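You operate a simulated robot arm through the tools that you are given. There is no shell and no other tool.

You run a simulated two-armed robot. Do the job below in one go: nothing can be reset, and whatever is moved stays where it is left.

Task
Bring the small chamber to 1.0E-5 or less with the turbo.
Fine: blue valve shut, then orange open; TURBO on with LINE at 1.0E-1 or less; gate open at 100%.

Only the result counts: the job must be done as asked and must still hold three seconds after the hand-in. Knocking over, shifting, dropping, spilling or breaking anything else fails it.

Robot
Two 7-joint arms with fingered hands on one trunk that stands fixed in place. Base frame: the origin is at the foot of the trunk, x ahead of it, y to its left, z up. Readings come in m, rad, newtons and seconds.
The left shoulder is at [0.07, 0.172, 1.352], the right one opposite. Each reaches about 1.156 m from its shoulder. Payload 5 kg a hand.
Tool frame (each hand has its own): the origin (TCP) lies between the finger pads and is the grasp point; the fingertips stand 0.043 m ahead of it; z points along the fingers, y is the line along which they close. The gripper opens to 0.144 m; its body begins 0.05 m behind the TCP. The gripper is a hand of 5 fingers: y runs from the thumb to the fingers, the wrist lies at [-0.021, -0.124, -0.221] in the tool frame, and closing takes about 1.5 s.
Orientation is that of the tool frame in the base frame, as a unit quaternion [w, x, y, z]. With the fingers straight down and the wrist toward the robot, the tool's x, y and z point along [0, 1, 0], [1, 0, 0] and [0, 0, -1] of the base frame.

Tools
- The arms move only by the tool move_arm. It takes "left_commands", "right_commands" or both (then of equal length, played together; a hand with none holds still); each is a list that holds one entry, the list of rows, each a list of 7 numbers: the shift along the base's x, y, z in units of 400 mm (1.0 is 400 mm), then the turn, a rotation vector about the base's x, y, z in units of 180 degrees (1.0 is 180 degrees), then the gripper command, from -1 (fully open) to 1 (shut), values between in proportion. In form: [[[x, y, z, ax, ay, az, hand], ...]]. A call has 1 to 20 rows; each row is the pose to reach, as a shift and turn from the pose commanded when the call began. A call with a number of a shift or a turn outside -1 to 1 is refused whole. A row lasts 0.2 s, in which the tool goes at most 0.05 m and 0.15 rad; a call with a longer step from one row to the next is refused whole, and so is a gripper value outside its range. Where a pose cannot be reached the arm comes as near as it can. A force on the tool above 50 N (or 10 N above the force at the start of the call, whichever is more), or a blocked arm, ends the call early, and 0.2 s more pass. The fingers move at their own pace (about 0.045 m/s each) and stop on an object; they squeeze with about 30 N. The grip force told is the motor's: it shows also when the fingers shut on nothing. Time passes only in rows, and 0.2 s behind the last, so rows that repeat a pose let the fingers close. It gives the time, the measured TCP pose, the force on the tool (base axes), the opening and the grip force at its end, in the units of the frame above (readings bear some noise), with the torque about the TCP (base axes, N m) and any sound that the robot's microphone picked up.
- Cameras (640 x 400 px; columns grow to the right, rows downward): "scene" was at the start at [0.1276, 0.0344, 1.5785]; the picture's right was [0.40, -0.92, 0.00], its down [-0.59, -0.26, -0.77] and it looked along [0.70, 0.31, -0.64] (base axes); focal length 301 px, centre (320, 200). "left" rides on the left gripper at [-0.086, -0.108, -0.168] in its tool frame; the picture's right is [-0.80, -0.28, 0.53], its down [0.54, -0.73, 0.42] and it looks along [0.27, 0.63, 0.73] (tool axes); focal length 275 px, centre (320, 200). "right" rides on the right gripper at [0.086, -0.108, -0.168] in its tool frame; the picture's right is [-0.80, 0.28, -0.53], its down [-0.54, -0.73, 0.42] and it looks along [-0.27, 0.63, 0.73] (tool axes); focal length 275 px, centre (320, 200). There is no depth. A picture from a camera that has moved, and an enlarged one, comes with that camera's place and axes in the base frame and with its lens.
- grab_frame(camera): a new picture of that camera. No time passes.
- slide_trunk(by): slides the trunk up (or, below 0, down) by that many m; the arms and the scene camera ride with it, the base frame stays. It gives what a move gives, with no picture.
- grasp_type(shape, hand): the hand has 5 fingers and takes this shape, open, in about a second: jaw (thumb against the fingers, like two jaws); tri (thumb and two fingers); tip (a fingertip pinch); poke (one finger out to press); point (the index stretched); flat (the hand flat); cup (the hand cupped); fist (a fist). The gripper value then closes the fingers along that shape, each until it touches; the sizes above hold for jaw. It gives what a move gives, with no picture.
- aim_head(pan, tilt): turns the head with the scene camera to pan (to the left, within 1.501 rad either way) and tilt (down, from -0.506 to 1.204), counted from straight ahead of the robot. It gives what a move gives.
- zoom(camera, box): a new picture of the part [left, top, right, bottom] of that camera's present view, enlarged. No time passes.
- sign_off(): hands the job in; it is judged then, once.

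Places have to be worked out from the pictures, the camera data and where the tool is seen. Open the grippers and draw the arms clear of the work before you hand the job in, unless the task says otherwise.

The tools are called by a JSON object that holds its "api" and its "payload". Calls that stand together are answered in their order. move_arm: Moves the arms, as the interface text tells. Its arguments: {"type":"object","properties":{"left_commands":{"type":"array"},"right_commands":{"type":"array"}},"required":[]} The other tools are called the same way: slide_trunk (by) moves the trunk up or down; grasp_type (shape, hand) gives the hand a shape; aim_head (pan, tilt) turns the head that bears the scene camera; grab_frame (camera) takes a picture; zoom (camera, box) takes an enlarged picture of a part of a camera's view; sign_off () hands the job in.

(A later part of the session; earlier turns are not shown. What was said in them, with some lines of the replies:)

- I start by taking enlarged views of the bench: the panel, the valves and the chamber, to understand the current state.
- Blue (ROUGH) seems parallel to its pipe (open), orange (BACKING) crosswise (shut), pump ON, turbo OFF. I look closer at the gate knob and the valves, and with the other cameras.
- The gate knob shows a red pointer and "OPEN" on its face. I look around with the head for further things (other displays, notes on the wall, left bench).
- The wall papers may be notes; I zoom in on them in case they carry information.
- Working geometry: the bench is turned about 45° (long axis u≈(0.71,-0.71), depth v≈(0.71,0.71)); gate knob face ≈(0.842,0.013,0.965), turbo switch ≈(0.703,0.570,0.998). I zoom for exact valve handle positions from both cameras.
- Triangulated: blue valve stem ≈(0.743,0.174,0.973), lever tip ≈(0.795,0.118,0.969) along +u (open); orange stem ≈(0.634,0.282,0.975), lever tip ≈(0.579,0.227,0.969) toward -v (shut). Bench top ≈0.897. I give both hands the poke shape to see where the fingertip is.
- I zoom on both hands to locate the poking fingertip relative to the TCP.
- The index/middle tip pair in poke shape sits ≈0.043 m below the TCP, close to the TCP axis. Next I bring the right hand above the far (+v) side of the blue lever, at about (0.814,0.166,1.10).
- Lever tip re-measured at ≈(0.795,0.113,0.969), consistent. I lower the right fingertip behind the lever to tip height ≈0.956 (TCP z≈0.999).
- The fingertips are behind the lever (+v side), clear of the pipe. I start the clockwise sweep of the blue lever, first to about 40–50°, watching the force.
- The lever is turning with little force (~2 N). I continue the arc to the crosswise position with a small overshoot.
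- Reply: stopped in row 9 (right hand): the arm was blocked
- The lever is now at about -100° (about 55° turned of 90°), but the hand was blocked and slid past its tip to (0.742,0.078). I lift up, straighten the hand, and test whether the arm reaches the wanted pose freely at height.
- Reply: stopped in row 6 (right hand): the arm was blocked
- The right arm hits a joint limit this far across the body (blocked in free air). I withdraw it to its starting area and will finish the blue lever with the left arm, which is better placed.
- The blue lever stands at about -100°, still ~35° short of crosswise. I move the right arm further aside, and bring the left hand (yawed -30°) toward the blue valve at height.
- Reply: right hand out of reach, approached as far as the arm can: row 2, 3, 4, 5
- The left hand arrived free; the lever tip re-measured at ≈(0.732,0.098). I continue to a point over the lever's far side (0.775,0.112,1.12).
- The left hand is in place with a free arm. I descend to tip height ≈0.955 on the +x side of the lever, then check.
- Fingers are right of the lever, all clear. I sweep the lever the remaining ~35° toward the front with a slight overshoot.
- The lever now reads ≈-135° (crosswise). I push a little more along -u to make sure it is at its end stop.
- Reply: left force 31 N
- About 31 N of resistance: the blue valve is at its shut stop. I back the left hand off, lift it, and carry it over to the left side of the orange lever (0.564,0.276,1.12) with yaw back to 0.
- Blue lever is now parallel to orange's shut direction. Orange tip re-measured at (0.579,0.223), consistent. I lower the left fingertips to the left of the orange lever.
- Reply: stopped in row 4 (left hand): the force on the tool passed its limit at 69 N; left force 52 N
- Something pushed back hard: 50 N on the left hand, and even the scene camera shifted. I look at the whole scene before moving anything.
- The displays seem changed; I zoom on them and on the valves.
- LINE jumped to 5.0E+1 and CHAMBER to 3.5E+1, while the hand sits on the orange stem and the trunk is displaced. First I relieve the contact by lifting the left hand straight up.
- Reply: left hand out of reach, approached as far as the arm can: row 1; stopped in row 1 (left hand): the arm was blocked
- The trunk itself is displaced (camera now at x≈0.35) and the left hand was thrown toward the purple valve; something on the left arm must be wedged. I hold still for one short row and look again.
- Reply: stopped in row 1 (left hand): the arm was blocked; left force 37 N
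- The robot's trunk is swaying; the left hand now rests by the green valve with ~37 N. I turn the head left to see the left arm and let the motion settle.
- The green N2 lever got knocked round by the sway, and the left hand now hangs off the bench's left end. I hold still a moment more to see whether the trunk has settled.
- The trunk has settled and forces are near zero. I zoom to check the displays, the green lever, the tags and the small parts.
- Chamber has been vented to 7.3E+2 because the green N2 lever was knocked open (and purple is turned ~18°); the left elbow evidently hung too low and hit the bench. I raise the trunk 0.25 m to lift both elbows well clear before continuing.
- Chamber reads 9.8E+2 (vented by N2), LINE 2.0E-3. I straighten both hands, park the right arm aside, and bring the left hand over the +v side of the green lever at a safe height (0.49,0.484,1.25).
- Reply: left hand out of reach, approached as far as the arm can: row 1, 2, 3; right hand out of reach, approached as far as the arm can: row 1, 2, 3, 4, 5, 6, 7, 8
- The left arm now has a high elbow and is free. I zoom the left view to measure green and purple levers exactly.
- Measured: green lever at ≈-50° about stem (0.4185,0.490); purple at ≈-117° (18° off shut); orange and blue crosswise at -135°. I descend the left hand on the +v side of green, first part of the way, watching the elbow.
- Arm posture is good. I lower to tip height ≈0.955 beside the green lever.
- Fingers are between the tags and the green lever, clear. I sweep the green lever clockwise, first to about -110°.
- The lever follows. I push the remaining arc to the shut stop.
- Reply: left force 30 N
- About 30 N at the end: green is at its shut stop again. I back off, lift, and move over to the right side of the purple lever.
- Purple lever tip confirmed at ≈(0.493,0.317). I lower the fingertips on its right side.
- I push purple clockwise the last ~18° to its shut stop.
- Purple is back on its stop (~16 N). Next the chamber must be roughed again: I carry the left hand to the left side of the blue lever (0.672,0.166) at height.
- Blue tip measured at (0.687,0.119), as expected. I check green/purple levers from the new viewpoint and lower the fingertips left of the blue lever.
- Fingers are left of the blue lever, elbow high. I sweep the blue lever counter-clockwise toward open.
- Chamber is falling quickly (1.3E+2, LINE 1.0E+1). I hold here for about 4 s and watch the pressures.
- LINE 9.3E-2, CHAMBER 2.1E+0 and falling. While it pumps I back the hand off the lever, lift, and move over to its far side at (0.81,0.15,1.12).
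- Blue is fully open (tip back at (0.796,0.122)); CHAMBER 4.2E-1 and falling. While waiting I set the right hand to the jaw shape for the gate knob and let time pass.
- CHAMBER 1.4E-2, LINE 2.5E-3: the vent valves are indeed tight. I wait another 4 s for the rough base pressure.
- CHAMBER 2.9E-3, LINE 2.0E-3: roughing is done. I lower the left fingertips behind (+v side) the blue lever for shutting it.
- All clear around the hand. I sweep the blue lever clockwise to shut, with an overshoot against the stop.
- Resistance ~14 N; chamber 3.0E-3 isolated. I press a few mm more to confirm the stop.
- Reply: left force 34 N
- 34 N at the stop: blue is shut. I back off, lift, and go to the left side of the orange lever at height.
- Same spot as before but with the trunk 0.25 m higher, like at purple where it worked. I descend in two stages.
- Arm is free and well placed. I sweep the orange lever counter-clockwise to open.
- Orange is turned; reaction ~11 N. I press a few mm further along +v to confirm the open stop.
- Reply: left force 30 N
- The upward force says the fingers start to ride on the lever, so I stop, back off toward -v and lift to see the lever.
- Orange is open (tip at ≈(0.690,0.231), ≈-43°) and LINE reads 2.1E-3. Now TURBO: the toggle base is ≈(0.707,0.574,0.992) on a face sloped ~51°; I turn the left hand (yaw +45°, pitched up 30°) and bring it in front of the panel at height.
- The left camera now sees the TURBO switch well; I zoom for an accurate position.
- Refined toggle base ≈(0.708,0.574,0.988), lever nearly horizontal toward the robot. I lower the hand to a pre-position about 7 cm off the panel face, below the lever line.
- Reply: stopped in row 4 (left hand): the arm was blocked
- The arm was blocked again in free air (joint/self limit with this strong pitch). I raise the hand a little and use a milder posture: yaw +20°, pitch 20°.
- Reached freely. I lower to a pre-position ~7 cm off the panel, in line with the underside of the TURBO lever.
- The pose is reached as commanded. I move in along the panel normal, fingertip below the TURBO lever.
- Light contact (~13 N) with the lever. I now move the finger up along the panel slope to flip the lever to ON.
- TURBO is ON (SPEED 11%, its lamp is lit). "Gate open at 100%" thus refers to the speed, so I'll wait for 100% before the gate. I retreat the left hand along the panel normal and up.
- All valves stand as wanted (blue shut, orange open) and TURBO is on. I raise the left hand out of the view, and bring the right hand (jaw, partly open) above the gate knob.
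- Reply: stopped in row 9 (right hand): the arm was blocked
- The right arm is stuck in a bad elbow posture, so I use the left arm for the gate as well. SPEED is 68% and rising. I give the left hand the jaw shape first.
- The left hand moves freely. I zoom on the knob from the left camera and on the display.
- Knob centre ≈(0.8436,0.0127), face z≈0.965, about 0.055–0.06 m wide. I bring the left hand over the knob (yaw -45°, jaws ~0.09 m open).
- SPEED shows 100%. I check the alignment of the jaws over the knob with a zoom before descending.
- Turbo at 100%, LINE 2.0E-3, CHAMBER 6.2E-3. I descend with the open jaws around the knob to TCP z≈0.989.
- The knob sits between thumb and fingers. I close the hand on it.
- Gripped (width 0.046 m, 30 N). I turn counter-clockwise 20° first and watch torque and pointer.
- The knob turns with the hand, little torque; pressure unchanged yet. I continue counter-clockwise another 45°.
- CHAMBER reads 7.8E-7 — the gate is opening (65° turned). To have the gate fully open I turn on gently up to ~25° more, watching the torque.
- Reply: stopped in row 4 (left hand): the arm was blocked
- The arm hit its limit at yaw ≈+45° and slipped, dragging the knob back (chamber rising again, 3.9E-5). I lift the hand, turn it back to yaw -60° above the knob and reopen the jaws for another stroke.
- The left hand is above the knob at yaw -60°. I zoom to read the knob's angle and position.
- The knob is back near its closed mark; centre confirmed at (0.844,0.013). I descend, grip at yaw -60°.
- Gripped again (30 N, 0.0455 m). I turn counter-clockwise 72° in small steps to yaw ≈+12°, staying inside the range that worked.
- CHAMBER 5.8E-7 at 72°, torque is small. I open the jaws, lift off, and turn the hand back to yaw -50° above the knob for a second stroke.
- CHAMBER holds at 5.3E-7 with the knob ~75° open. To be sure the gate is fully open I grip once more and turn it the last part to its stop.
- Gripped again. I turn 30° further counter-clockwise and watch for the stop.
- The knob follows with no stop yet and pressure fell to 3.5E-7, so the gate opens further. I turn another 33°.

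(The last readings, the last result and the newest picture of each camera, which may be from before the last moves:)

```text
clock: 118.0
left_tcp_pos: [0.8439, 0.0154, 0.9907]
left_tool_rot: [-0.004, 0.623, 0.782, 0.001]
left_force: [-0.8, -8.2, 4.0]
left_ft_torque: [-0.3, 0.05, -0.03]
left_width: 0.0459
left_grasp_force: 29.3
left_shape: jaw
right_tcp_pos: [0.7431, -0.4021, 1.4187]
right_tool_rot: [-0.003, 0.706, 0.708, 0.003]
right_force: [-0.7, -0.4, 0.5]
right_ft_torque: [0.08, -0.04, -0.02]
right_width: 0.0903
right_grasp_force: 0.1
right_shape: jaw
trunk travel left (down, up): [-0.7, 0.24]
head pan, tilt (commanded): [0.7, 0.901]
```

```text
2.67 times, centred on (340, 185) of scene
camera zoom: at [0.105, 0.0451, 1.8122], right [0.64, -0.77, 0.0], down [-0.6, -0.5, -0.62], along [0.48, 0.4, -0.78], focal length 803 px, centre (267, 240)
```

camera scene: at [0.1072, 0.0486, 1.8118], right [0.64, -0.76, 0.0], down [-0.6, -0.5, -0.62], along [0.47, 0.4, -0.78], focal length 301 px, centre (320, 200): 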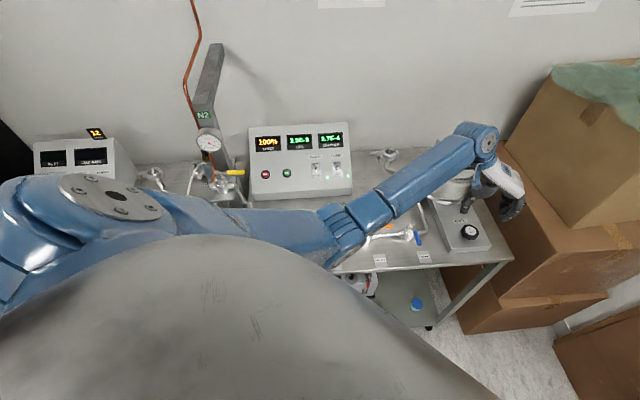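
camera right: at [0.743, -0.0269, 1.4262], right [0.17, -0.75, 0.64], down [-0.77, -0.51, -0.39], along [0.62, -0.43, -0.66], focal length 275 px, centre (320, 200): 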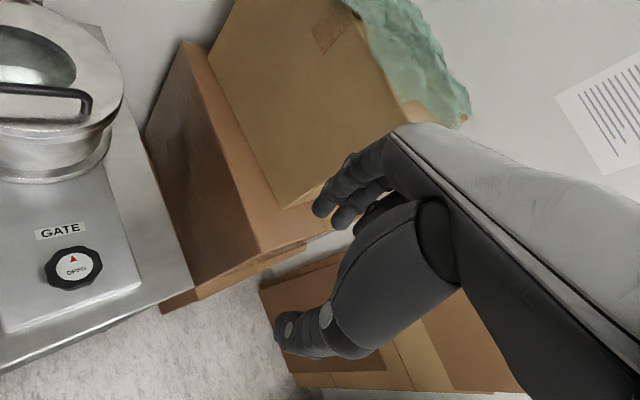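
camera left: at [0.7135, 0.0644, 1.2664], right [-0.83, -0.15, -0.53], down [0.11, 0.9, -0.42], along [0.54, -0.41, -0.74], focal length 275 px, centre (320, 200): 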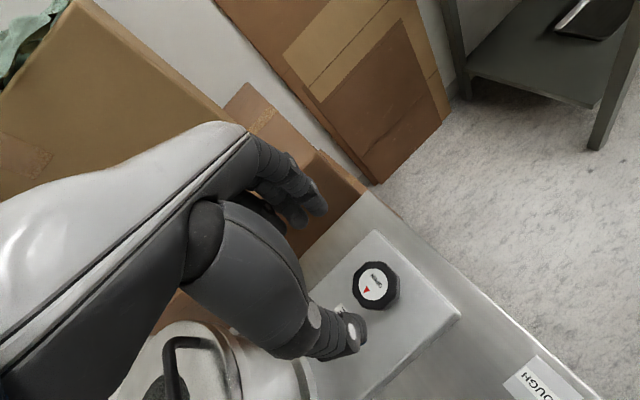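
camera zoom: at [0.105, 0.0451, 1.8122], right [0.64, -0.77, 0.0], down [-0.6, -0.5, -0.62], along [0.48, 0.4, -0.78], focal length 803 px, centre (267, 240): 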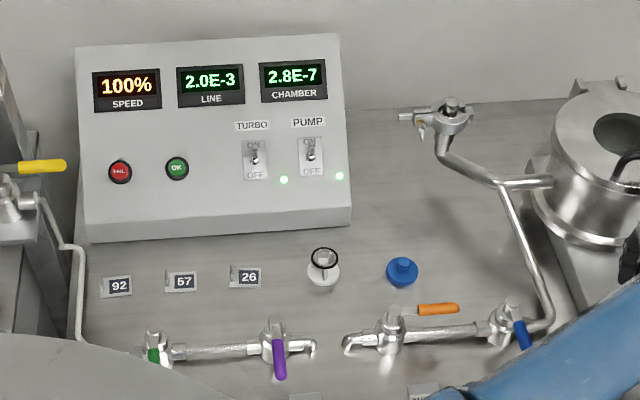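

CHAMBER 2.8E-7 and still dropping in proportion to the angle (~135° now), so the range is larger. I release, lift, turn the hand back for another stroke.

{"api": "move_arm", "payload": {"left_commands": [[[0, 0, 0, 0, 0, 0, 0.5], [0, 0, 0, 0, 0, 0, 0], [0, 0, 0, 0, 0, 0, -0.3], [0, 0, 0, 0, 0, 0, -0.3], [0, 0, 0, 0, 0, 0, -0.3], [0, 0, 0.07, 0, 0, 0, -0.3], [0, 0, 0.14, 0, 0, 0, -0.3], [0, 0, 0.2, 0, 0, 0, -0.3], [0, 0, 0.25, 0, 0, -0.04, -0.3], [0, 0, 0.25, 0, 0, -0.08, -0.3], [0, 0, 0.25, 0, 0, -0.12, -0.3], [0, 0, 0.25, 0, 0, -0.16, -0.3], [0, 0, 0.25, 0, 0, -0.2, -0.3], [0, 0, 0.25, 0, 0, -0.24, -0.3], [0, 0, 0.25, 0, 0, -0.28, -0.3], [0, 0, 0.25, 0, 0, -0.32, -0.3], [0, 0, 0.25, 0, 0, -0.36, -0.3], [0, 0, 0.25, 0, 0, -0.36, -0.3]]]}}

{"api": "zoom", "payload": {"camera": "left", "box": [300, 220, 440, 340]}}

{"api": "zoom", "payload": {"camera": "scene", "box": [240, 110, 440, 260]}}

```text
clock: 121.8
left_tcp_pos: [0.8441, 0.011, 1.09]
left_tool_rot: [-0.004, 0.945, 0.326, -0.002]
left_force: [-0.4, 0.2, -0.3]
left_ft_torque: [0.0, -0.01, 0.02]
left_width: 0.0933
left_grasp_force: 0.1
left_shape: jaw
right_tcp_pos: [0.746, -0.3981, 1.4189]
right_tool_rot: [-0.003, 0.706, 0.708, 0.002]
right_force: [0.1, 0.1, 1.0]
right_ft_torque: [0.0, 0.03, -0.01]
right_width: 0.0902
right_grasp_force: 0.0
right_shape: jaw
trunk travel left (down, up): [-0.7, 0.24]
head pan, tilt (commanded): [0.7, 0.901]
```

```text
3.33 times, centred on (370, 280) of left
camera zoom: at [0.7094, 0.0441, 1.2575], right [-0.81, -0.26, -0.53], down [-0.02, 0.91, -0.42], along [0.59, -0.33, -0.74], focal length 918 px, centre (153, -67)
```

zoom: 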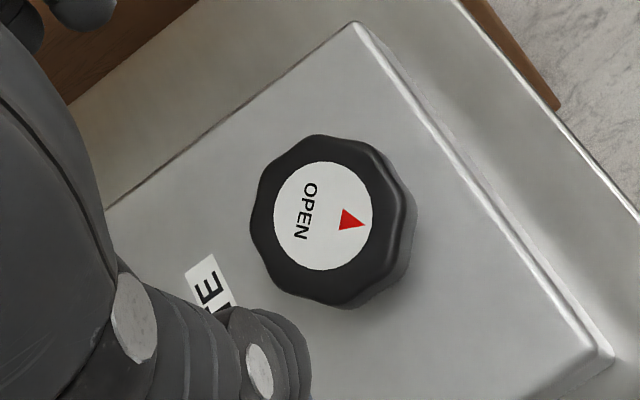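

```text
2.67 times, centred on (340, 185) of scene
camera zoom: at [0.1073, 0.0485, 1.8118], right [0.64, -0.76, 0.0], down [-0.6, -0.5, -0.62], along [0.47, 0.4, -0.78], focal length 803 px, centre (267, 240)
```

zoom: 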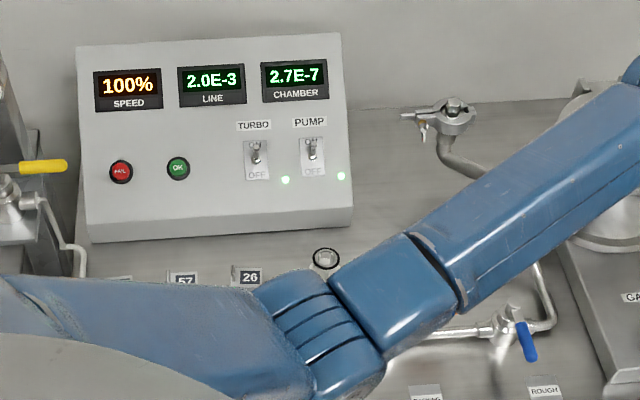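

The knob has turned ≈143° in all; pressure 2.7E-7, inversely proportional to angle. I grip again for the next stroke.

{"api": "move_arm", "payload": {"left_commands": [[[0, 0.004, -0.1, 0, 0, 0, -0.3], [0, 0.004, -0.2, 0, 0, 0, -0.3], [0, 0.004, -0.25, 0, 0, 0, -0.3], [0, 0.004, -0.25, 0, 0, 0, 0.2], [0, 0.004, -0.25, 0, 0, 0, 0.6], [0, 0.004, -0.25, 0, 0, 0, 1], [0, 0.004, -0.25, 0, 0, 0, 1], [0, 0.004, -0.25, 0, 0, 0, 1], [0, 0.004, -0.25, 0, 0, 0, 1], [0, 0.004, -0.25, 0, 0, 0, 1]]]}}

{"api": "move_arm", "payload": {"left_commands": [[[0, 0, 0, 0, 0, 0.033, 1], [0, 0, 0, 0, 0, 0.066, 1], [0, 0, 0, 0, 0, 0.1, 1], [0, 0, 0, 0, 0, 0.133, 1], [0, 0, 0, 0, 0, 0.167, 1]]]}}

{"api": "zoom", "payload": {"camera": "left", "box": [240, 180, 420, 340]}}

{"api": "zoom", "payload": {"camera": "scene", "box": [240, 110, 440, 260]}}

```text
clock: 124.0
left_tcp_pos: [0.843, 0.0137, 0.9886]
left_tool_rot: [-0.005, 0.945, 0.326, -0.003]
left_force: [-2.1, 2.5, -1.6]
left_ft_torque: [0.02, 0.04, 0.01]
left_width: 0.0461
left_grasp_force: 30.1
left_shape: jaw
right_tcp_pos: [0.7463, -0.398, 1.4193]
right_tool_rot: [-0.002, 0.706, 0.709, 0.003]
right_force: [-0.2, -0.2, 0.7]
right_ft_torque: [-0.03, -0.01, -0.01]
right_width: 0.0902
right_grasp_force: 0.1
right_shape: jaw
trunk travel left (down, up): [-0.7, 0.24]
head pan, tilt (commanded): [0.7, 0.901]
```

```text
clock: 125.2
left_tcp_pos: [0.8443, 0.0142, 0.9891]
left_tool_rot: [-0.003, 0.829, 0.56, -0.004]
left_force: [-7.1, 3.1, -7.4]
left_ft_torque: [0.06, 0.07, -0.05]
left_width: 0.0455
left_grasp_force: 30.1
left_shape: jaw
right_tcp_pos: [0.7464, -0.3984, 1.4187]
right_tool_rot: [-0.003, 0.706, 0.709, 0.002]
right_force: [0.1, -0.1, 0.4]
right_ft_torque: [0.0, -0.01, 0.01]
right_width: 0.0901
right_grasp_force: 0.0
right_shape: jaw
trunk travel left (down, up): [-0.7, 0.24]
head pan, tilt (commanded): [0.7, 0.901]
```

```text
2.50 times, centred on (330, 260) of left
camera zoom: at [0.7121, -0.025, 1.1567], right [-0.57, -0.63, -0.53], down [-0.48, 0.78, -0.42], along [0.67, 0.02, -0.74], focal length 688 px, centre (295, 50)
```

zoom: 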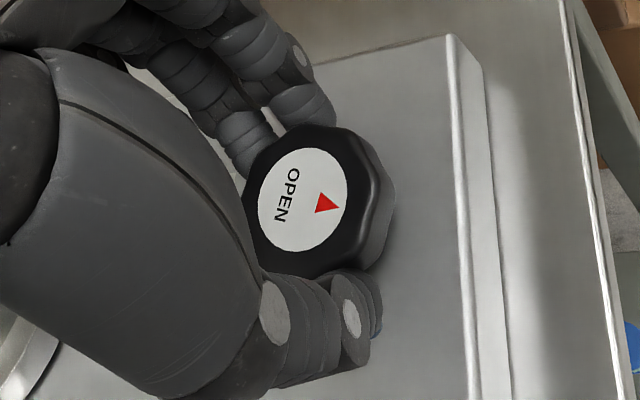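

```text
2.67 times, centred on (340, 185) of scene
camera zoom: at [0.1075, 0.0485, 1.8117], right [0.64, -0.76, 0.0], down [-0.6, -0.5, -0.62], along [0.47, 0.4, -0.78], focal length 803 px, centre (267, 240)
```

zoom: 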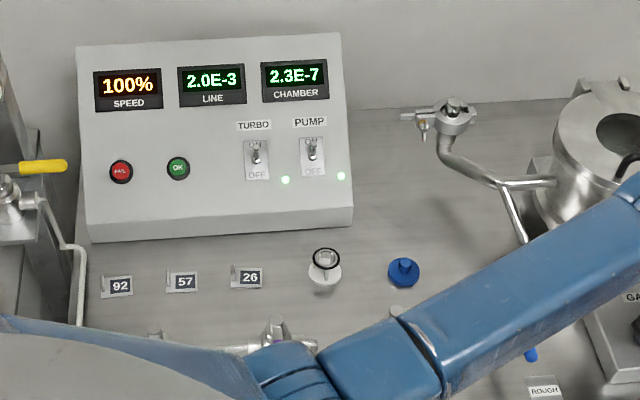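

2.3E-7 at ~173°, no stop yet. I continue another 33°.

{"api": "move_arm", "payload": {"left_commands": [[[0, 0, 0, 0, 0, 0.037, 1], [0, 0, 0, 0, 0, 0.074, 1], [0, 0, 0, 0, 0, 0.11, 1], [0, 0, 0, 0, 0, 0.147, 1], [0, 0, 0, 0, 0, 0.183, 1]]]}}

{"api": "zoom", "payload": {"camera": "left", "box": [240, 180, 420, 340]}}

{"api": "zoom", "payload": {"camera": "scene", "box": [240, 110, 440, 260]}}

```text
clock: 126.3
left_tcp_pos: [0.8446, 0.0137, 0.9905]
left_tool_rot: [-0.004, 0.635, 0.772, -0.003]
left_force: [-5.8, 1.9, -8.9]
left_ft_torque: [0.07, 0.03, -0.06]
left_width: 0.0451
left_grasp_force: 29.8
left_shape: jaw
right_tcp_pos: [0.7457, -0.3987, 1.4187]
right_tool_rot: [-0.003, 0.705, 0.709, 0.001]
right_force: [0.1, -1.0, 0.0]
right_ft_torque: [0.0, -0.01, 0.04]
right_width: 0.0903
right_grasp_force: 0.1
right_shape: jaw
trunk travel left (down, up): [-0.7, 0.24]
head pan, tilt (commanded): [0.7, 0.901]
```

```text
2.50 times, centred on (330, 260) of left
camera zoom: at [0.755, -0.0897, 1.1567], right [-0.13, -0.84, -0.53], down [-0.82, 0.39, -0.42], along [0.56, 0.38, -0.74], focal length 688 px, centre (295, 50)
```

zoom: 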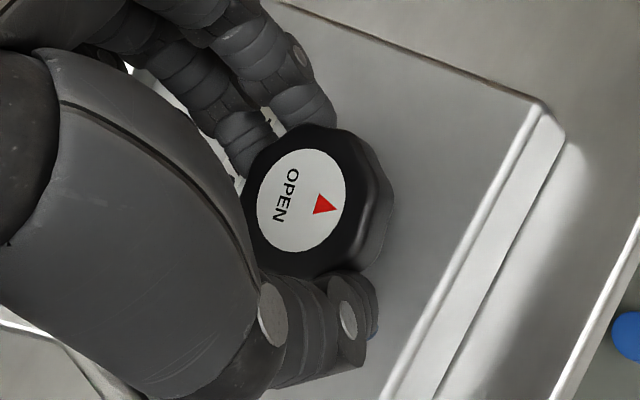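

```text
2.67 times, centred on (340, 185) of scene
camera zoom: at [0.1081, 0.0482, 1.8117], right [0.64, -0.76, 0.0], down [-0.6, -0.5, -0.62], along [0.47, 0.4, -0.78], focal length 803 px, centre (267, 240)
```

zoom: 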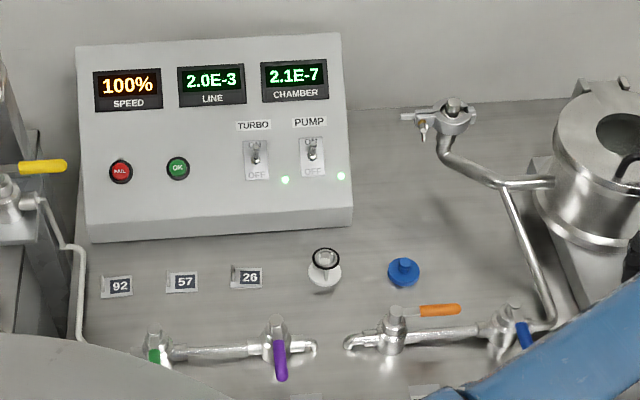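

2.1E-7 at ~206°, turning freely. I do another stroke to look for the end stop: release, lift, turn back.

{"api": "move_arm", "payload": {"left_commands": [[[0, 0, 0, 0, 0, 0, 0.5], [0, 0, 0, 0, 0, 0, 0], [0, 0, 0, 0, 0, 0, -0.3], [0, 0, 0, 0, 0, 0, -0.3], [0, 0, 0, 0, 0, 0, -0.3], [0, 0, 0.07, 0, 0, 0, -0.3], [0, 0, 0.14, 0, 0, 0, -0.3], [0, 0, 0.2, 0, 0, 0, -0.3], [0, 0, 0.25, 0, 0, -0.04, -0.3], [0, 0, 0.25, 0, 0, -0.08, -0.3], [0, 0, 0.25, 0, 0, -0.12, -0.3], [0, 0, 0.25, 0, 0, -0.16, -0.3], [0, 0, 0.25, 0, 0, -0.2, -0.3], [0, 0, 0.25, 0, 0, -0.24, -0.3], [0, 0, 0.25, 0, 0, -0.28, -0.3], [0, 0, 0.25, 0, 0, -0.32, -0.3], [0, 0, 0.25, 0, 0, -0.36, -0.3], [0, 0, 0.25, 0, 0, -0.36, -0.3]]]}}

{"api": "move_arm", "payload": {"left_commands": [[[0, 0, -0.1, 0, 0, 0, -0.3], [0, 0, -0.2, 0, 0, 0, -0.3], [0, 0, -0.25, 0, 0, 0, -0.3], [0, 0, -0.25, 0, 0, 0, 0.2], [0, 0, -0.25, 0, 0, 0, 0.6], [0, 0, -0.25, 0, 0, 0, 1], [0, 0, -0.25, 0, 0, 0, 1], [0, 0, -0.25, 0, 0, 0, 1], [0, 0, -0.25, 0, 0, 0, 1], [0, 0, -0.25, 0, 0, 0, 1]]]}}

{"api": "zoom", "payload": {"camera": "left", "box": [240, 180, 420, 340]}}

{"api": "zoom", "payload": {"camera": "scene", "box": [240, 110, 440, 260]}}

```text
clock: 130.2
left_tcp_pos: [0.8442, 0.0144, 1.0911]
left_tool_rot: [-0.004, 0.951, 0.31, -0.002]
left_force: [0.8, -0.6, 0.1]
left_ft_torque: [0.01, 0.02, 0.01]
left_width: 0.0933
left_grasp_force: 0.1
left_shape: jaw
right_tcp_pos: [0.746, -0.3979, 1.4201]
right_tool_rot: [-0.002, 0.706, 0.709, 0.003]
right_force: [0.6, -0.2, 0.0]
right_ft_torque: [0.01, 0.01, 0.03]
right_width: 0.0903
right_grasp_force: 0.0
right_shape: jaw
trunk travel left (down, up): [-0.7, 0.24]
head pan, tilt (commanded): [0.7, 0.901]
```

```text
clock: 132.3
left_tcp_pos: [0.8431, 0.0138, 0.9903]
left_tool_rot: [-0.005, 0.95, 0.311, -0.003]
left_force: [-1.5, 3.3, -0.6]
left_ft_torque: [0.0, 0.02, -0.01]
left_width: 0.0457
left_grasp_force: 29.9
left_shape: jaw
right_tcp_pos: [0.7464, -0.398, 1.4196]
right_tool_rot: [-0.002, 0.706, 0.708, 0.002]
right_force: [0.5, -0.2, 0.2]
right_ft_torque: [-0.01, 0.0, 0.0]
right_width: 0.0903
right_grasp_force: 0.1
right_shape: jaw
trunk travel left (down, up): [-0.7, 0.24]
head pan, tilt (commanded): [0.7, 0.901]
```

```text
2.50 times, centred on (330, 260) of left
camera zoom: at [0.7108, 0.0514, 1.1567], right [-0.81, -0.24, -0.53], down [0.01, 0.91, -0.42], along [0.58, -0.34, -0.74], focal length 688 px, centre (295, 50)
```

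zoom: 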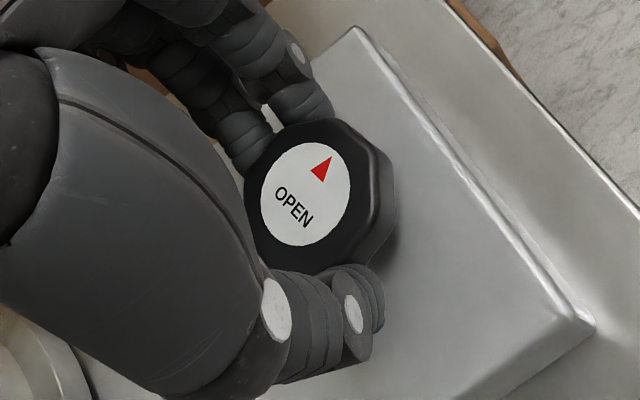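

```text
2.67 times, centred on (340, 185) of scene
camera zoom: at [0.1073, 0.0493, 1.8118], right [0.64, -0.76, 0.0], down [-0.6, -0.51, -0.62], along [0.47, 0.4, -0.78], focal length 803 px, centre (267, 240)
```

zoom: 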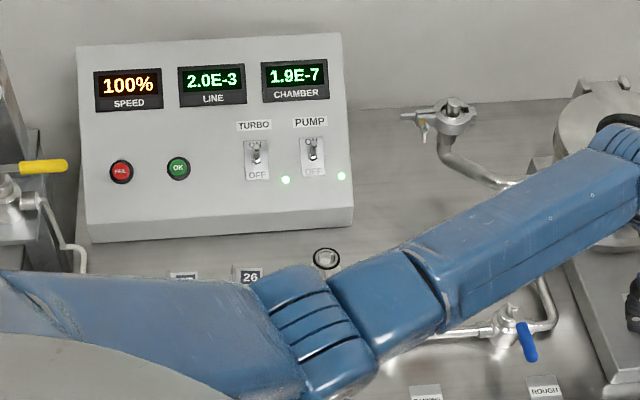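

Pressure is 1.9E-7 and the knob is held again. I turn another ~65° in small steps.

{"api": "move_arm", "payload": {"left_commands": [[[0, 0, 0, 0, 0, 0.037, 1], [0, 0, 0, 0, 0, 0.074, 1], [0, 0, 0, 0, 0, 0.11, 1], [0, 0, 0, 0, 0, 0.147, 1], [0, 0, 0, 0, 0, 0.183, 1], [0, 0, 0, 0, 0, 0.22, 1], [0, 0, 0, 0, 0, 0.256, 1], [0, 0, 0, 0, 0, 0.292, 1], [0, 0, 0, 0, 0, 0.329, 1], [0, 0, 0, 0, 0, 0.36, 1]]]}}

{"api": "zoom", "payload": {"camera": "left", "box": [240, 180, 420, 340]}}

{"api": "zoom", "payload": {"camera": "scene", "box": [240, 110, 440, 260]}}

```text
clock: 134.6
left_tcp_pos: [0.8434, 0.0129, 0.9892]
left_tool_rot: [-0.003, 0.636, 0.772, -0.004]
left_force: [-10.2, 6.4, -8.5]
left_ft_torque: [0.21, 0.17, -0.05]
left_width: 0.0443
left_grasp_force: 29.6
left_shape: jaw
right_tcp_pos: [0.7457, -0.3975, 1.4193]
right_tool_rot: [-0.001, 0.706, 0.708, 0.002]
right_force: [0.2, 0.0, -0.4]
right_ft_torque: [0.0, 0.0, 0.03]
right_width: 0.0903
right_grasp_force: 0.0
right_shape: jaw
trunk travel left (down, up): [-0.7, 0.24]
head pan, tilt (commanded): [0.7, 0.901]
```

```text
2.50 times, centred on (330, 260) of left
camera zoom: at [0.7548, -0.0898, 1.1571], right [-0.13, -0.84, -0.53], down [-0.82, 0.39, -0.42], along [0.56, 0.38, -0.74], focal length 688 px, centre (295, 50)
```

zoom: 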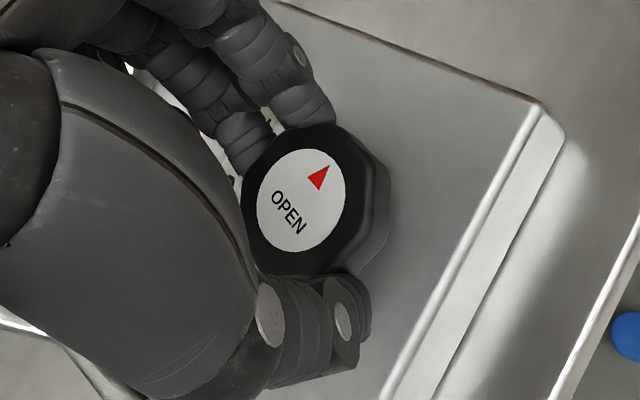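

```text
2.67 times, centred on (340, 185) of scene
camera zoom: at [0.1072, 0.049, 1.8118], right [0.64, -0.76, 0.0], down [-0.6, -0.51, -0.62], along [0.47, 0.4, -0.78], focal length 803 px, centre (267, 240)
```

zoom: 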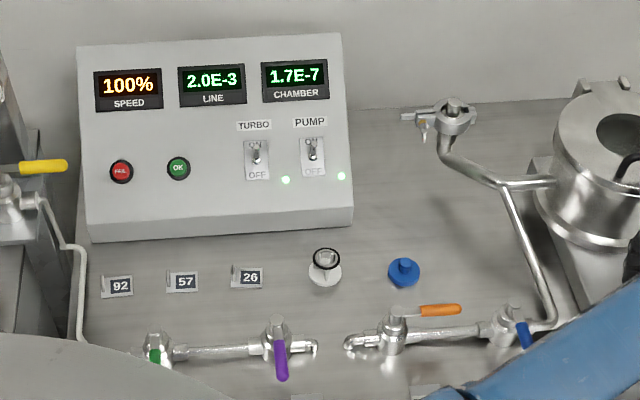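

1.7E-7 at ~272°. I release, turn back, and see whether the pressure still changes.

{"api": "move_arm", "payload": {"left_commands": [[[0, 0, 0, 0, 0, 0, 0.5], [0, 0, 0, 0, 0, 0, 0], [0, 0, 0, 0, 0, 0, -0.3], [0, 0, 0, 0, 0, 0, -0.3], [0, 0, 0, 0, 0, 0, -0.3], [0, 0, 0.07, 0, 0, 0, -0.3], [0, 0, 0.14, 0, 0, 0, -0.3], [0, 0, 0.2, 0, 0, 0, -0.3], [0, 0, 0.25, 0, 0, -0.04, -0.3], [0, 0, 0.25, 0, 0, -0.08, -0.3], [0, 0, 0.25, 0, 0, -0.12, -0.3], [0, 0, 0.25, 0, 0, -0.16, -0.3], [0, 0, 0.25, 0, 0, -0.2, -0.3], [0, 0, 0.25, 0, 0, -0.24, -0.3], [0, 0, 0.25, 0, 0, -0.28, -0.3], [0, 0, 0.25, 0, 0, -0.32, -0.3], [0, 0, 0.25, 0, 0, -0.36, -0.3], [0, 0, 0.25, 0, 0, -0.36, -0.3]]]}}

{"api": "zoom", "payload": {"camera": "scene", "box": [240, 110, 440, 260]}}

{"api": "zoom", "payload": {"camera": "scene", "box": [430, 200, 510, 260]}}

```text
clock: 138.3
left_tcp_pos: [0.8428, 0.0132, 1.0906]
left_tool_rot: [-0.004, 0.951, 0.309, -0.002]
left_force: [0.0, -0.1, -0.5]
left_ft_torque: [0.02, 0.0, 0.0]
left_width: 0.0935
left_grasp_force: 0.0
left_shape: jaw
right_tcp_pos: [0.745, -0.3979, 1.4201]
right_tool_rot: [-0.003, 0.706, 0.708, 0.002]
right_force: [-1.1, 1.1, -0.2]
right_ft_torque: [-0.02, -0.01, -0.01]
right_width: 0.0903
right_grasp_force: 0.2
right_shape: jaw
trunk travel left (down, up): [-0.7, 0.24]
head pan, tilt (commanded): [0.7, 0.901]
```

```text
2.67 times, centred on (340, 185) of scene
camera zoom: at [0.1073, 0.0487, 1.8118], right [0.64, -0.76, 0.0], down [-0.6, -0.5, -0.62], along [0.47, 0.4, -0.78], focal length 803 px, centre (267, 240)
```

zoom: 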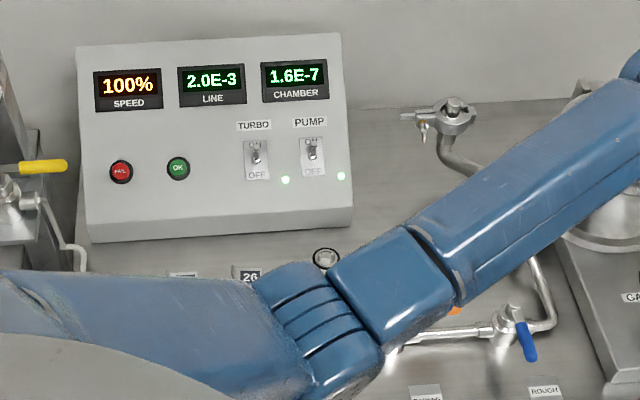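

```text
6.67 times, centred on (470, 230) of scene
camera zoom: at [0.1073, 0.0487, 1.8118], right [0.64, -0.76, 0.0], down [-0.6, -0.5, -0.62], along [0.47, 0.4, -0.78], focal length 2006 px, centre (-680, 0)
```

zoom: 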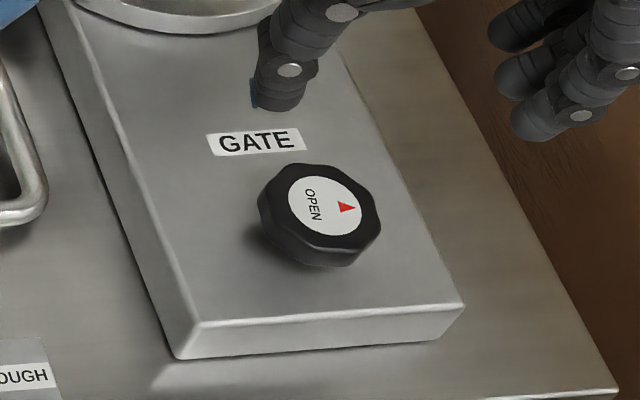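

The pointer now points right (≈270°), 1.6E-7. I do another full stroke.

{"api": "move_arm", "payload": {"left_commands": [[[0.002, 0, -0.1, 0, 0, 0, -0.3], [0.002, 0, -0.2, 0, 0, 0, -0.3], [0.002, 0, -0.25, 0, 0, 0, -0.3], [0.002, 0, -0.25, 0, 0, 0, 0.2], [0.002, 0, -0.25, 0, 0, 0, 0.6], [0.002, 0, -0.25, 0, 0, 0, 1], [0.002, 0, -0.25, 0, 0, 0, 1], [0.002, 0, -0.25, 0, 0, 0, 1], [0.002, 0, -0.25, 0, 0, 0, 1], [0.002, 0, -0.25, 0, 0, 0, 1]]]}}

{"api": "move_arm", "payload": {"left_commands": [[[0, 0, 0, 0, 0, 0.037, 1], [0, 0, 0, 0, 0, 0.074, 1], [0, 0, 0, 0, 0, 0.11, 1], [0, 0, 0, 0, 0, 0.147, 1], [0, 0, 0, 0, 0, 0.183, 1], [0, 0, 0, 0, 0, 0.22, 1], [0, 0, 0, 0, 0, 0.256, 1], [0, 0, 0, 0, 0, 0.292, 1], [0, 0, 0, 0, 0, 0.329, 1], [0, 0, 0, 0, 0, 0.36, 1]]]}}

{"api": "zoom", "payload": {"camera": "left", "box": [240, 180, 420, 340]}}

{"api": "zoom", "payload": {"camera": "scene", "box": [240, 110, 440, 260]}}

```text
clock: 140.6
left_tcp_pos: [0.8443, 0.0133, 0.99]
left_tool_rot: [-0.005, 0.951, 0.311, -0.002]
left_force: [-2.1, 2.4, -1.7]
left_ft_torque: [0.06, 0.02, -0.01]
left_width: 0.0456
left_grasp_force: 30.0
left_shape: jaw
right_tcp_pos: [0.7451, -0.3969, 1.4186]
right_tool_rot: [-0.002, 0.706, 0.708, 0.003]
right_force: [-0.2, -0.4, -0.4]
right_ft_torque: [0.03, 0.0, 0.0]
right_width: 0.0901
right_grasp_force: 0.1
right_shape: jaw
trunk travel left (down, up): [-0.7, 0.24]
head pan, tilt (commanded): [0.7, 0.901]
```

```text
clock: 142.8
left_tcp_pos: [0.8449, 0.0152, 0.9889]
left_tool_rot: [-0.003, 0.635, 0.772, -0.003]
left_force: [6.7, 14.3, -6.7]
left_ft_torque: [0.12, -0.69, -0.9]
left_width: 0.0389
left_grasp_force: 29.5
left_shape: jaw
right_tcp_pos: [0.748, -0.3979, 1.4191]
right_tool_rot: [-0.003, 0.706, 0.708, 0.001]
right_force: [0.2, -0.1, -0.6]
right_ft_torque: [0.0, 0.01, -0.01]
right_width: 0.0903
right_grasp_force: 0.0
right_shape: jaw
trunk travel left (down, up): [-0.7, 0.24]
head pan, tilt (commanded): [0.7, 0.901]
```

```text
2.50 times, centred on (330, 260) of left
camera zoom: at [0.7571, -0.0886, 1.1562], right [-0.13, -0.84, -0.53], down [-0.82, 0.39, -0.42], along [0.56, 0.38, -0.74], focal length 688 px, centre (295, 50)
```

zoom: 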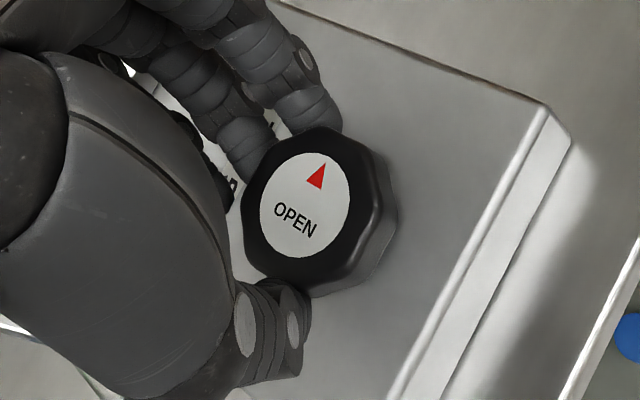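

```text
2.67 times, centred on (340, 185) of scene
camera zoom: at [0.1094, 0.0496, 1.8116], right [0.64, -0.76, 0.0], down [-0.6, -0.51, -0.62], along [0.47, 0.4, -0.78], focal length 803 px, centre (267, 240)
```

zoom: 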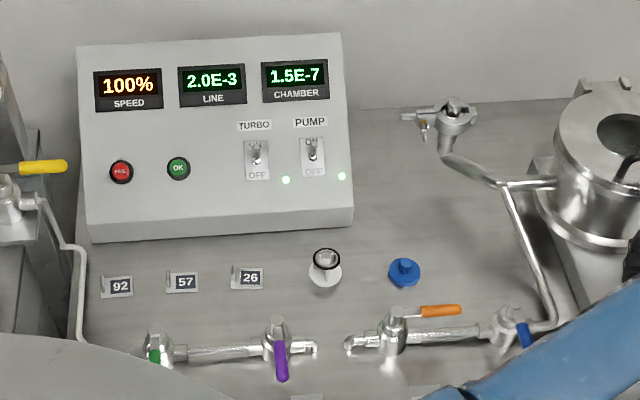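

Torque rose to 0.9 N·m and the fingers slipped: the gate is at its open stop, CHAMBER 1.5E-7. I open the jaws and lift the hand off.

{"api": "move_arm", "payload": {"left_commands": [[[0, 0, 0, 0, 0, 0, 0.5], [0, 0, 0, 0, 0, 0, 0], [0, 0, 0, 0, 0, 0, -0.3], [0, 0, 0, 0, 0, 0, -0.4], [0, 0, 0, 0, 0, 0, -0.4], [0, 0, 0.07, 0, 0, 0, -0.4], [0, 0, 0.14, 0, 0, 0, -0.4], [0, 0, 0.22, 0, 0, 0, -0.4], [0, 0, 0.31, 0, 0, -0.04, -0.4], [0, 0, 0.4, 0, 0, -0.08, -0.4], [0, 0, 0.45, 0, 0, -0.12, -0.4], [0, 0, 0.45, 0, 0, -0.16, -0.4], [0, 0, 0.45, 0, 0, -0.2, -0.4], [0, 0, 0.45, 0, 0, -0.2, -0.4]]]}}

{"api": "grab_frame", "payload": {"camera": "left"}}

{"api": "zoom", "payload": {"camera": "scene", "box": [240, 110, 540, 290]}}

```text
clock: 145.8
left_tcp_pos: [0.8446, 0.0123, 1.1713]
left_tool_rot: [-0.003, 0.844, 0.537, -0.003]
left_force: [0.0, -0.6, 0.4]
left_ft_torque: [0.03, 0.01, 0.01]
left_width: 0.1005
left_grasp_force: 0.1
left_shape: jaw
right_tcp_pos: [0.746, -0.3983, 1.4194]
right_tool_rot: [-0.002, 0.706, 0.708, 0.003]
right_force: [-0.6, 0.8, -0.1]
right_ft_torque: [0.04, 0.02, 0.0]
right_width: 0.0904
right_grasp_force: 0.0
right_shape: jaw
trunk travel left (down, up): [-0.7, 0.24]
head pan, tilt (commanded): [0.7, 0.901]
```

```text
taken
camera left: at [0.7107, -0.019, 1.338], right [-0.6, -0.6, -0.53], down [-0.43, 0.8, -0.42], along [0.67, -0.02, -0.74], focal length 275 px, centre (320, 200)
```

left: 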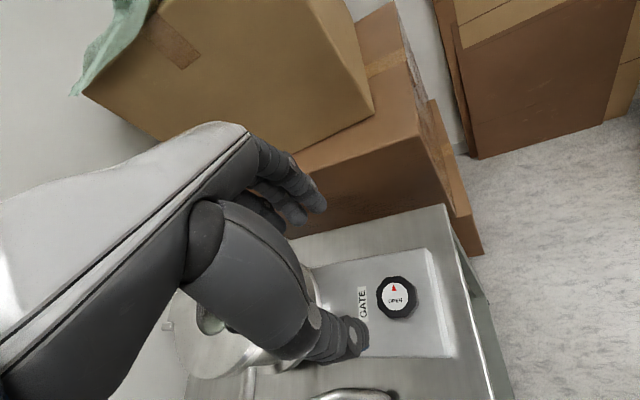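

```text
2.13 times, centred on (390, 200) of scene
camera zoom: at [0.1072, 0.0479, 1.8118], right [0.64, -0.77, 0.0], down [-0.6, -0.5, -0.62], along [0.47, 0.4, -0.78], focal length 642 px, centre (171, 200)
```

zoom: 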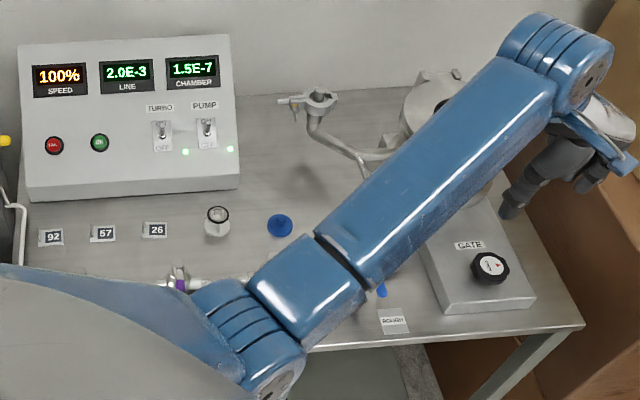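

Everything is set: SPEED 100%, LINE 2.0E-3, CHAMBER 1.5E-7. I withdraw the left arm up and back, and open both grippers fully.

{"api": "move_arm", "payload": {"left_commands": [[[0, 0, 0.1, 0, 0, 0, -0.4], [0, 0, 0.2, 0, 0, 0, -0.4], [-0.03, 0.05, 0.29, 0, 0, 0, -0.4], [-0.08, 0.12, 0.37, 0, 0, 0, -1], [-0.13, 0.195, 0.45, 0, 0, 0, -1], [-0.18, 0.275, 0.525, 0, 0, 0, -1], [-0.23, 0.355, 0.595, 0, 0, 0, -1], [-0.28, 0.435, 0.655, 0, 0, 0, -1], [-0.32, 0.515, 0.695, 0, 0, 0, -1], [-0.36, 0.595, 0.7, 0, 0, 0, -1], [-0.36, 0.595, 0.7, 0, 0, 0, -1]]], "right_commands": [[[0, 0, 0, 0, 0, 0, -0.4], [0, 0, 0, 0, 0, 0, -0.6], [0, 0, 0, 0, 0, 0, -0.8], [0, 0, 0, 0, 0, 0, -1], [0, 0, 0, 0, 0, 0, -1], [0, 0, 0, 0, 0, 0, -1], [0, 0, 0, 0, 0, 0, -1], [0, 0, 0, 0, 0, 0, -1], [0, 0, 0, 0, 0, 0, -1], [0, 0, 0, 0, 0, 0, -1], [0, 0, 0, 0, 0, 0, -1]]]}}

{"api": "grab_frame", "payload": {"camera": "scene"}}

{"api": "zoom", "payload": {"camera": "scene", "box": [240, 110, 540, 290]}}

{"api": "grab_frame", "payload": {"camera": "left"}}

```text
clock: 148.2
left_tcp_pos: [0.7001, 0.2493, 1.4512]
left_tool_rot: [-0.004, 0.843, 0.537, -0.003]
left_force: [-0.2, 0.4, -0.8]
left_ft_torque: [0.05, 0.02, 0.0]
left_width: 0.1435
left_grasp_force: 0.1
left_shape: jaw
right_tcp_pos: [0.746, -0.3983, 1.4188]
right_tool_rot: [-0.003, 0.706, 0.709, 0.002]
right_force: [0.2, 0.5, -0.2]
right_ft_torque: [0.0, 0.02, -0.03]
right_width: 0.1437
right_grasp_force: 0.0
right_shape: jaw
trunk travel left (down, up): [-0.7, 0.24]
head pan, tilt (commanded): [0.7, 0.901]
```

```text
taken
camera scene: at [0.1075, 0.0474, 1.8118], right [0.64, -0.76, 0.0], down [-0.6, -0.5, -0.62], along [0.47, 0.4, -0.78], focal length 301 px, centre (320, 200)
```

scene: 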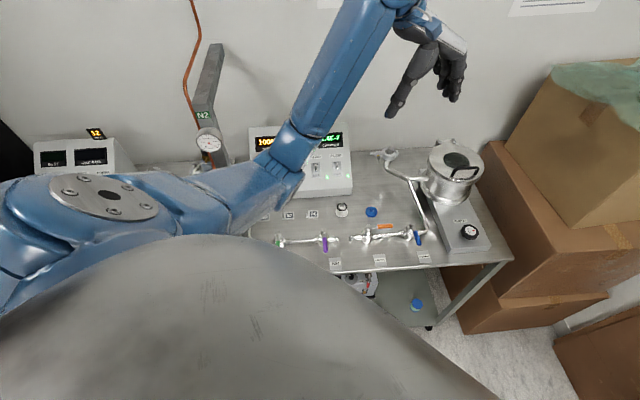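

```text
2.13 times, centred on (390, 200) of scene
camera zoom: at [0.1075, 0.0474, 1.8118], right [0.64, -0.76, 0.0], down [-0.6, -0.5, -0.62], along [0.47, 0.4, -0.78], focal length 642 px, centre (171, 200)
```

zoom: 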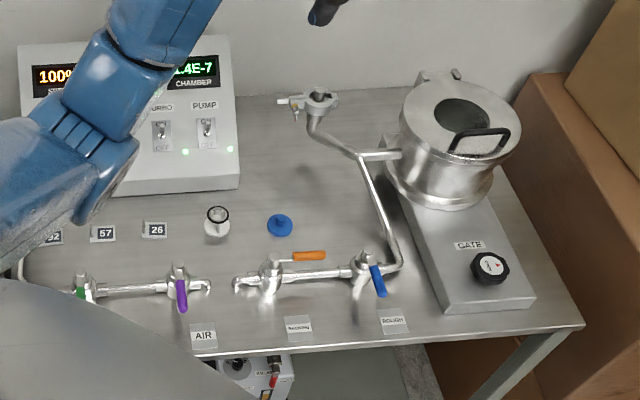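

```text
taken
camera left: at [0.5664, 0.2175, 1.618], right [-0.6, -0.6, -0.53], down [-0.43, 0.8, -0.42], along [0.67, -0.02, -0.74], focal length 275 px, centre (320, 200)
```

left: 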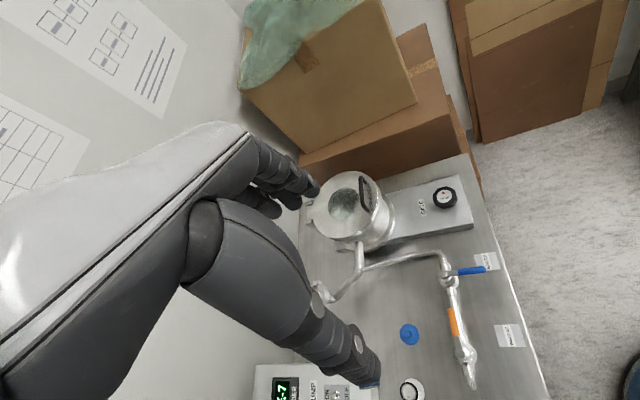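

CHAMBER 1.4E-7 and stable, arms clear, grippers open. A last close look at the valves and small parts before handing in.

{"api": "zoom", "payload": {"camera": "scene", "box": [250, 190, 450, 290]}}

{"api": "zoom", "payload": {"camera": "left", "box": [240, 220, 540, 400]}}

{"api": "zoom", "payload": {"camera": "scene", "box": [0, 60, 260, 240]}}

```text
3.20 times, centred on (350, 240) of scene
camera zoom: at [0.1075, 0.0474, 1.8118], right [0.64, -0.76, 0.0], down [-0.6, -0.5, -0.62], along [0.47, 0.4, -0.78], focal length 963 px, centre (224, 72)
```

zoom: 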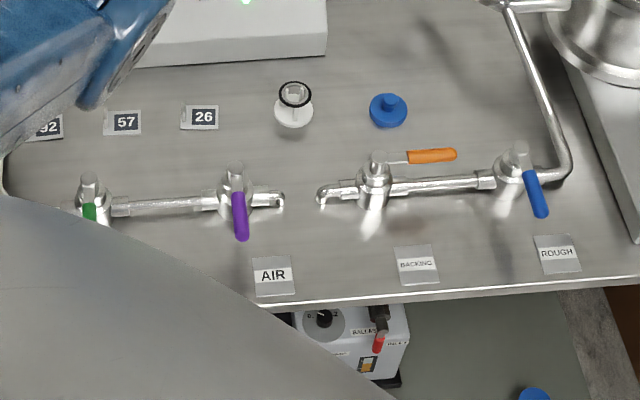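

```text
2.13 times, centred on (390, 310) of left
camera zoom: at [0.5664, 0.2175, 1.618], right [-0.6, -0.6, -0.53], down [-0.43, 0.8, -0.42], along [0.67, -0.02, -0.74], focal length 587 px, centre (171, -35)
```

zoom: 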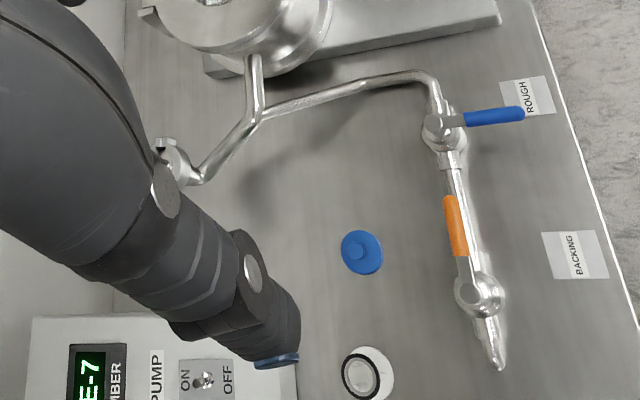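

```text
2.22 times, centred on (130, 150) of scene
camera zoom: at [0.1075, 0.0474, 1.8118], right [0.64, -0.76, 0.0], down [-0.6, -0.5, -0.62], along [0.47, 0.4, -0.78], focal length 669 px, centre (742, 311)
```

zoom: 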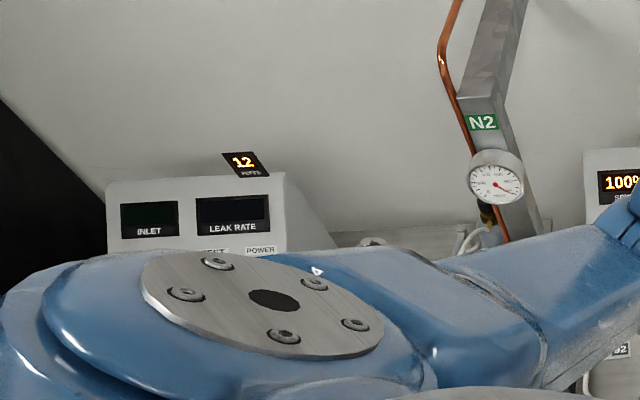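

Blue is crosswise (shut), orange in line (open), green and purple are shut. TURBO is on, SPEED is 100%, the gate is at its open stop, and CHAMBER reads about 1.4E-7. All loose parts are in place and the arms are clear, so I hand the job in.

{"api": "sign_off", "payload": {}}

```text
The job is handed in.
```

I handed the job in with the small chamber at about 1.4E-7, well below the 1.0E-5 asked for. On the way I accidentally vented the chamber and had to pump it down again.

**State at hand-in**
- The blue valve is shut and the orange one is open, done in that order.
- TURBO is on. I switched it on with LINE at about 2.0E-3. SPEED reads 100%.
- I opened the gate only after SPEED had reached 100%, and turned the knob to its open stop.
- Both grippers are open and the arms are clear of the bench.

**What went wrong**
- **Knocked valves:** while I was reaching for the orange valve, the left arm apparently hit the bench and the robot lurched. This knocked the green N2 valve open and turned the purple AIR valve by about 18°. The chamber vented to about 1.0E+3.
- **Recovery:** I shut both valves again, reopened blue to pump the chamber down to about 3E-3, and then ran the whole fine sequence from the start.
- **Gate slip:** on the first try at the gate the hand slipped and let the knob turn back, so the chamber rose briefly to 2.7E-4. I then opened it fully in several turns.
- **Check of the other parts:** the tags, the loose parts on the bench and both vent valves look as they were at the start. The fingers pressed on the orange valve's stem with up to 69 N during the lurch. It turned normally afterwards.
- **Trunk height:** the trunk is still raised 0.25 m. I did this to keep the elbows clear of the bench.
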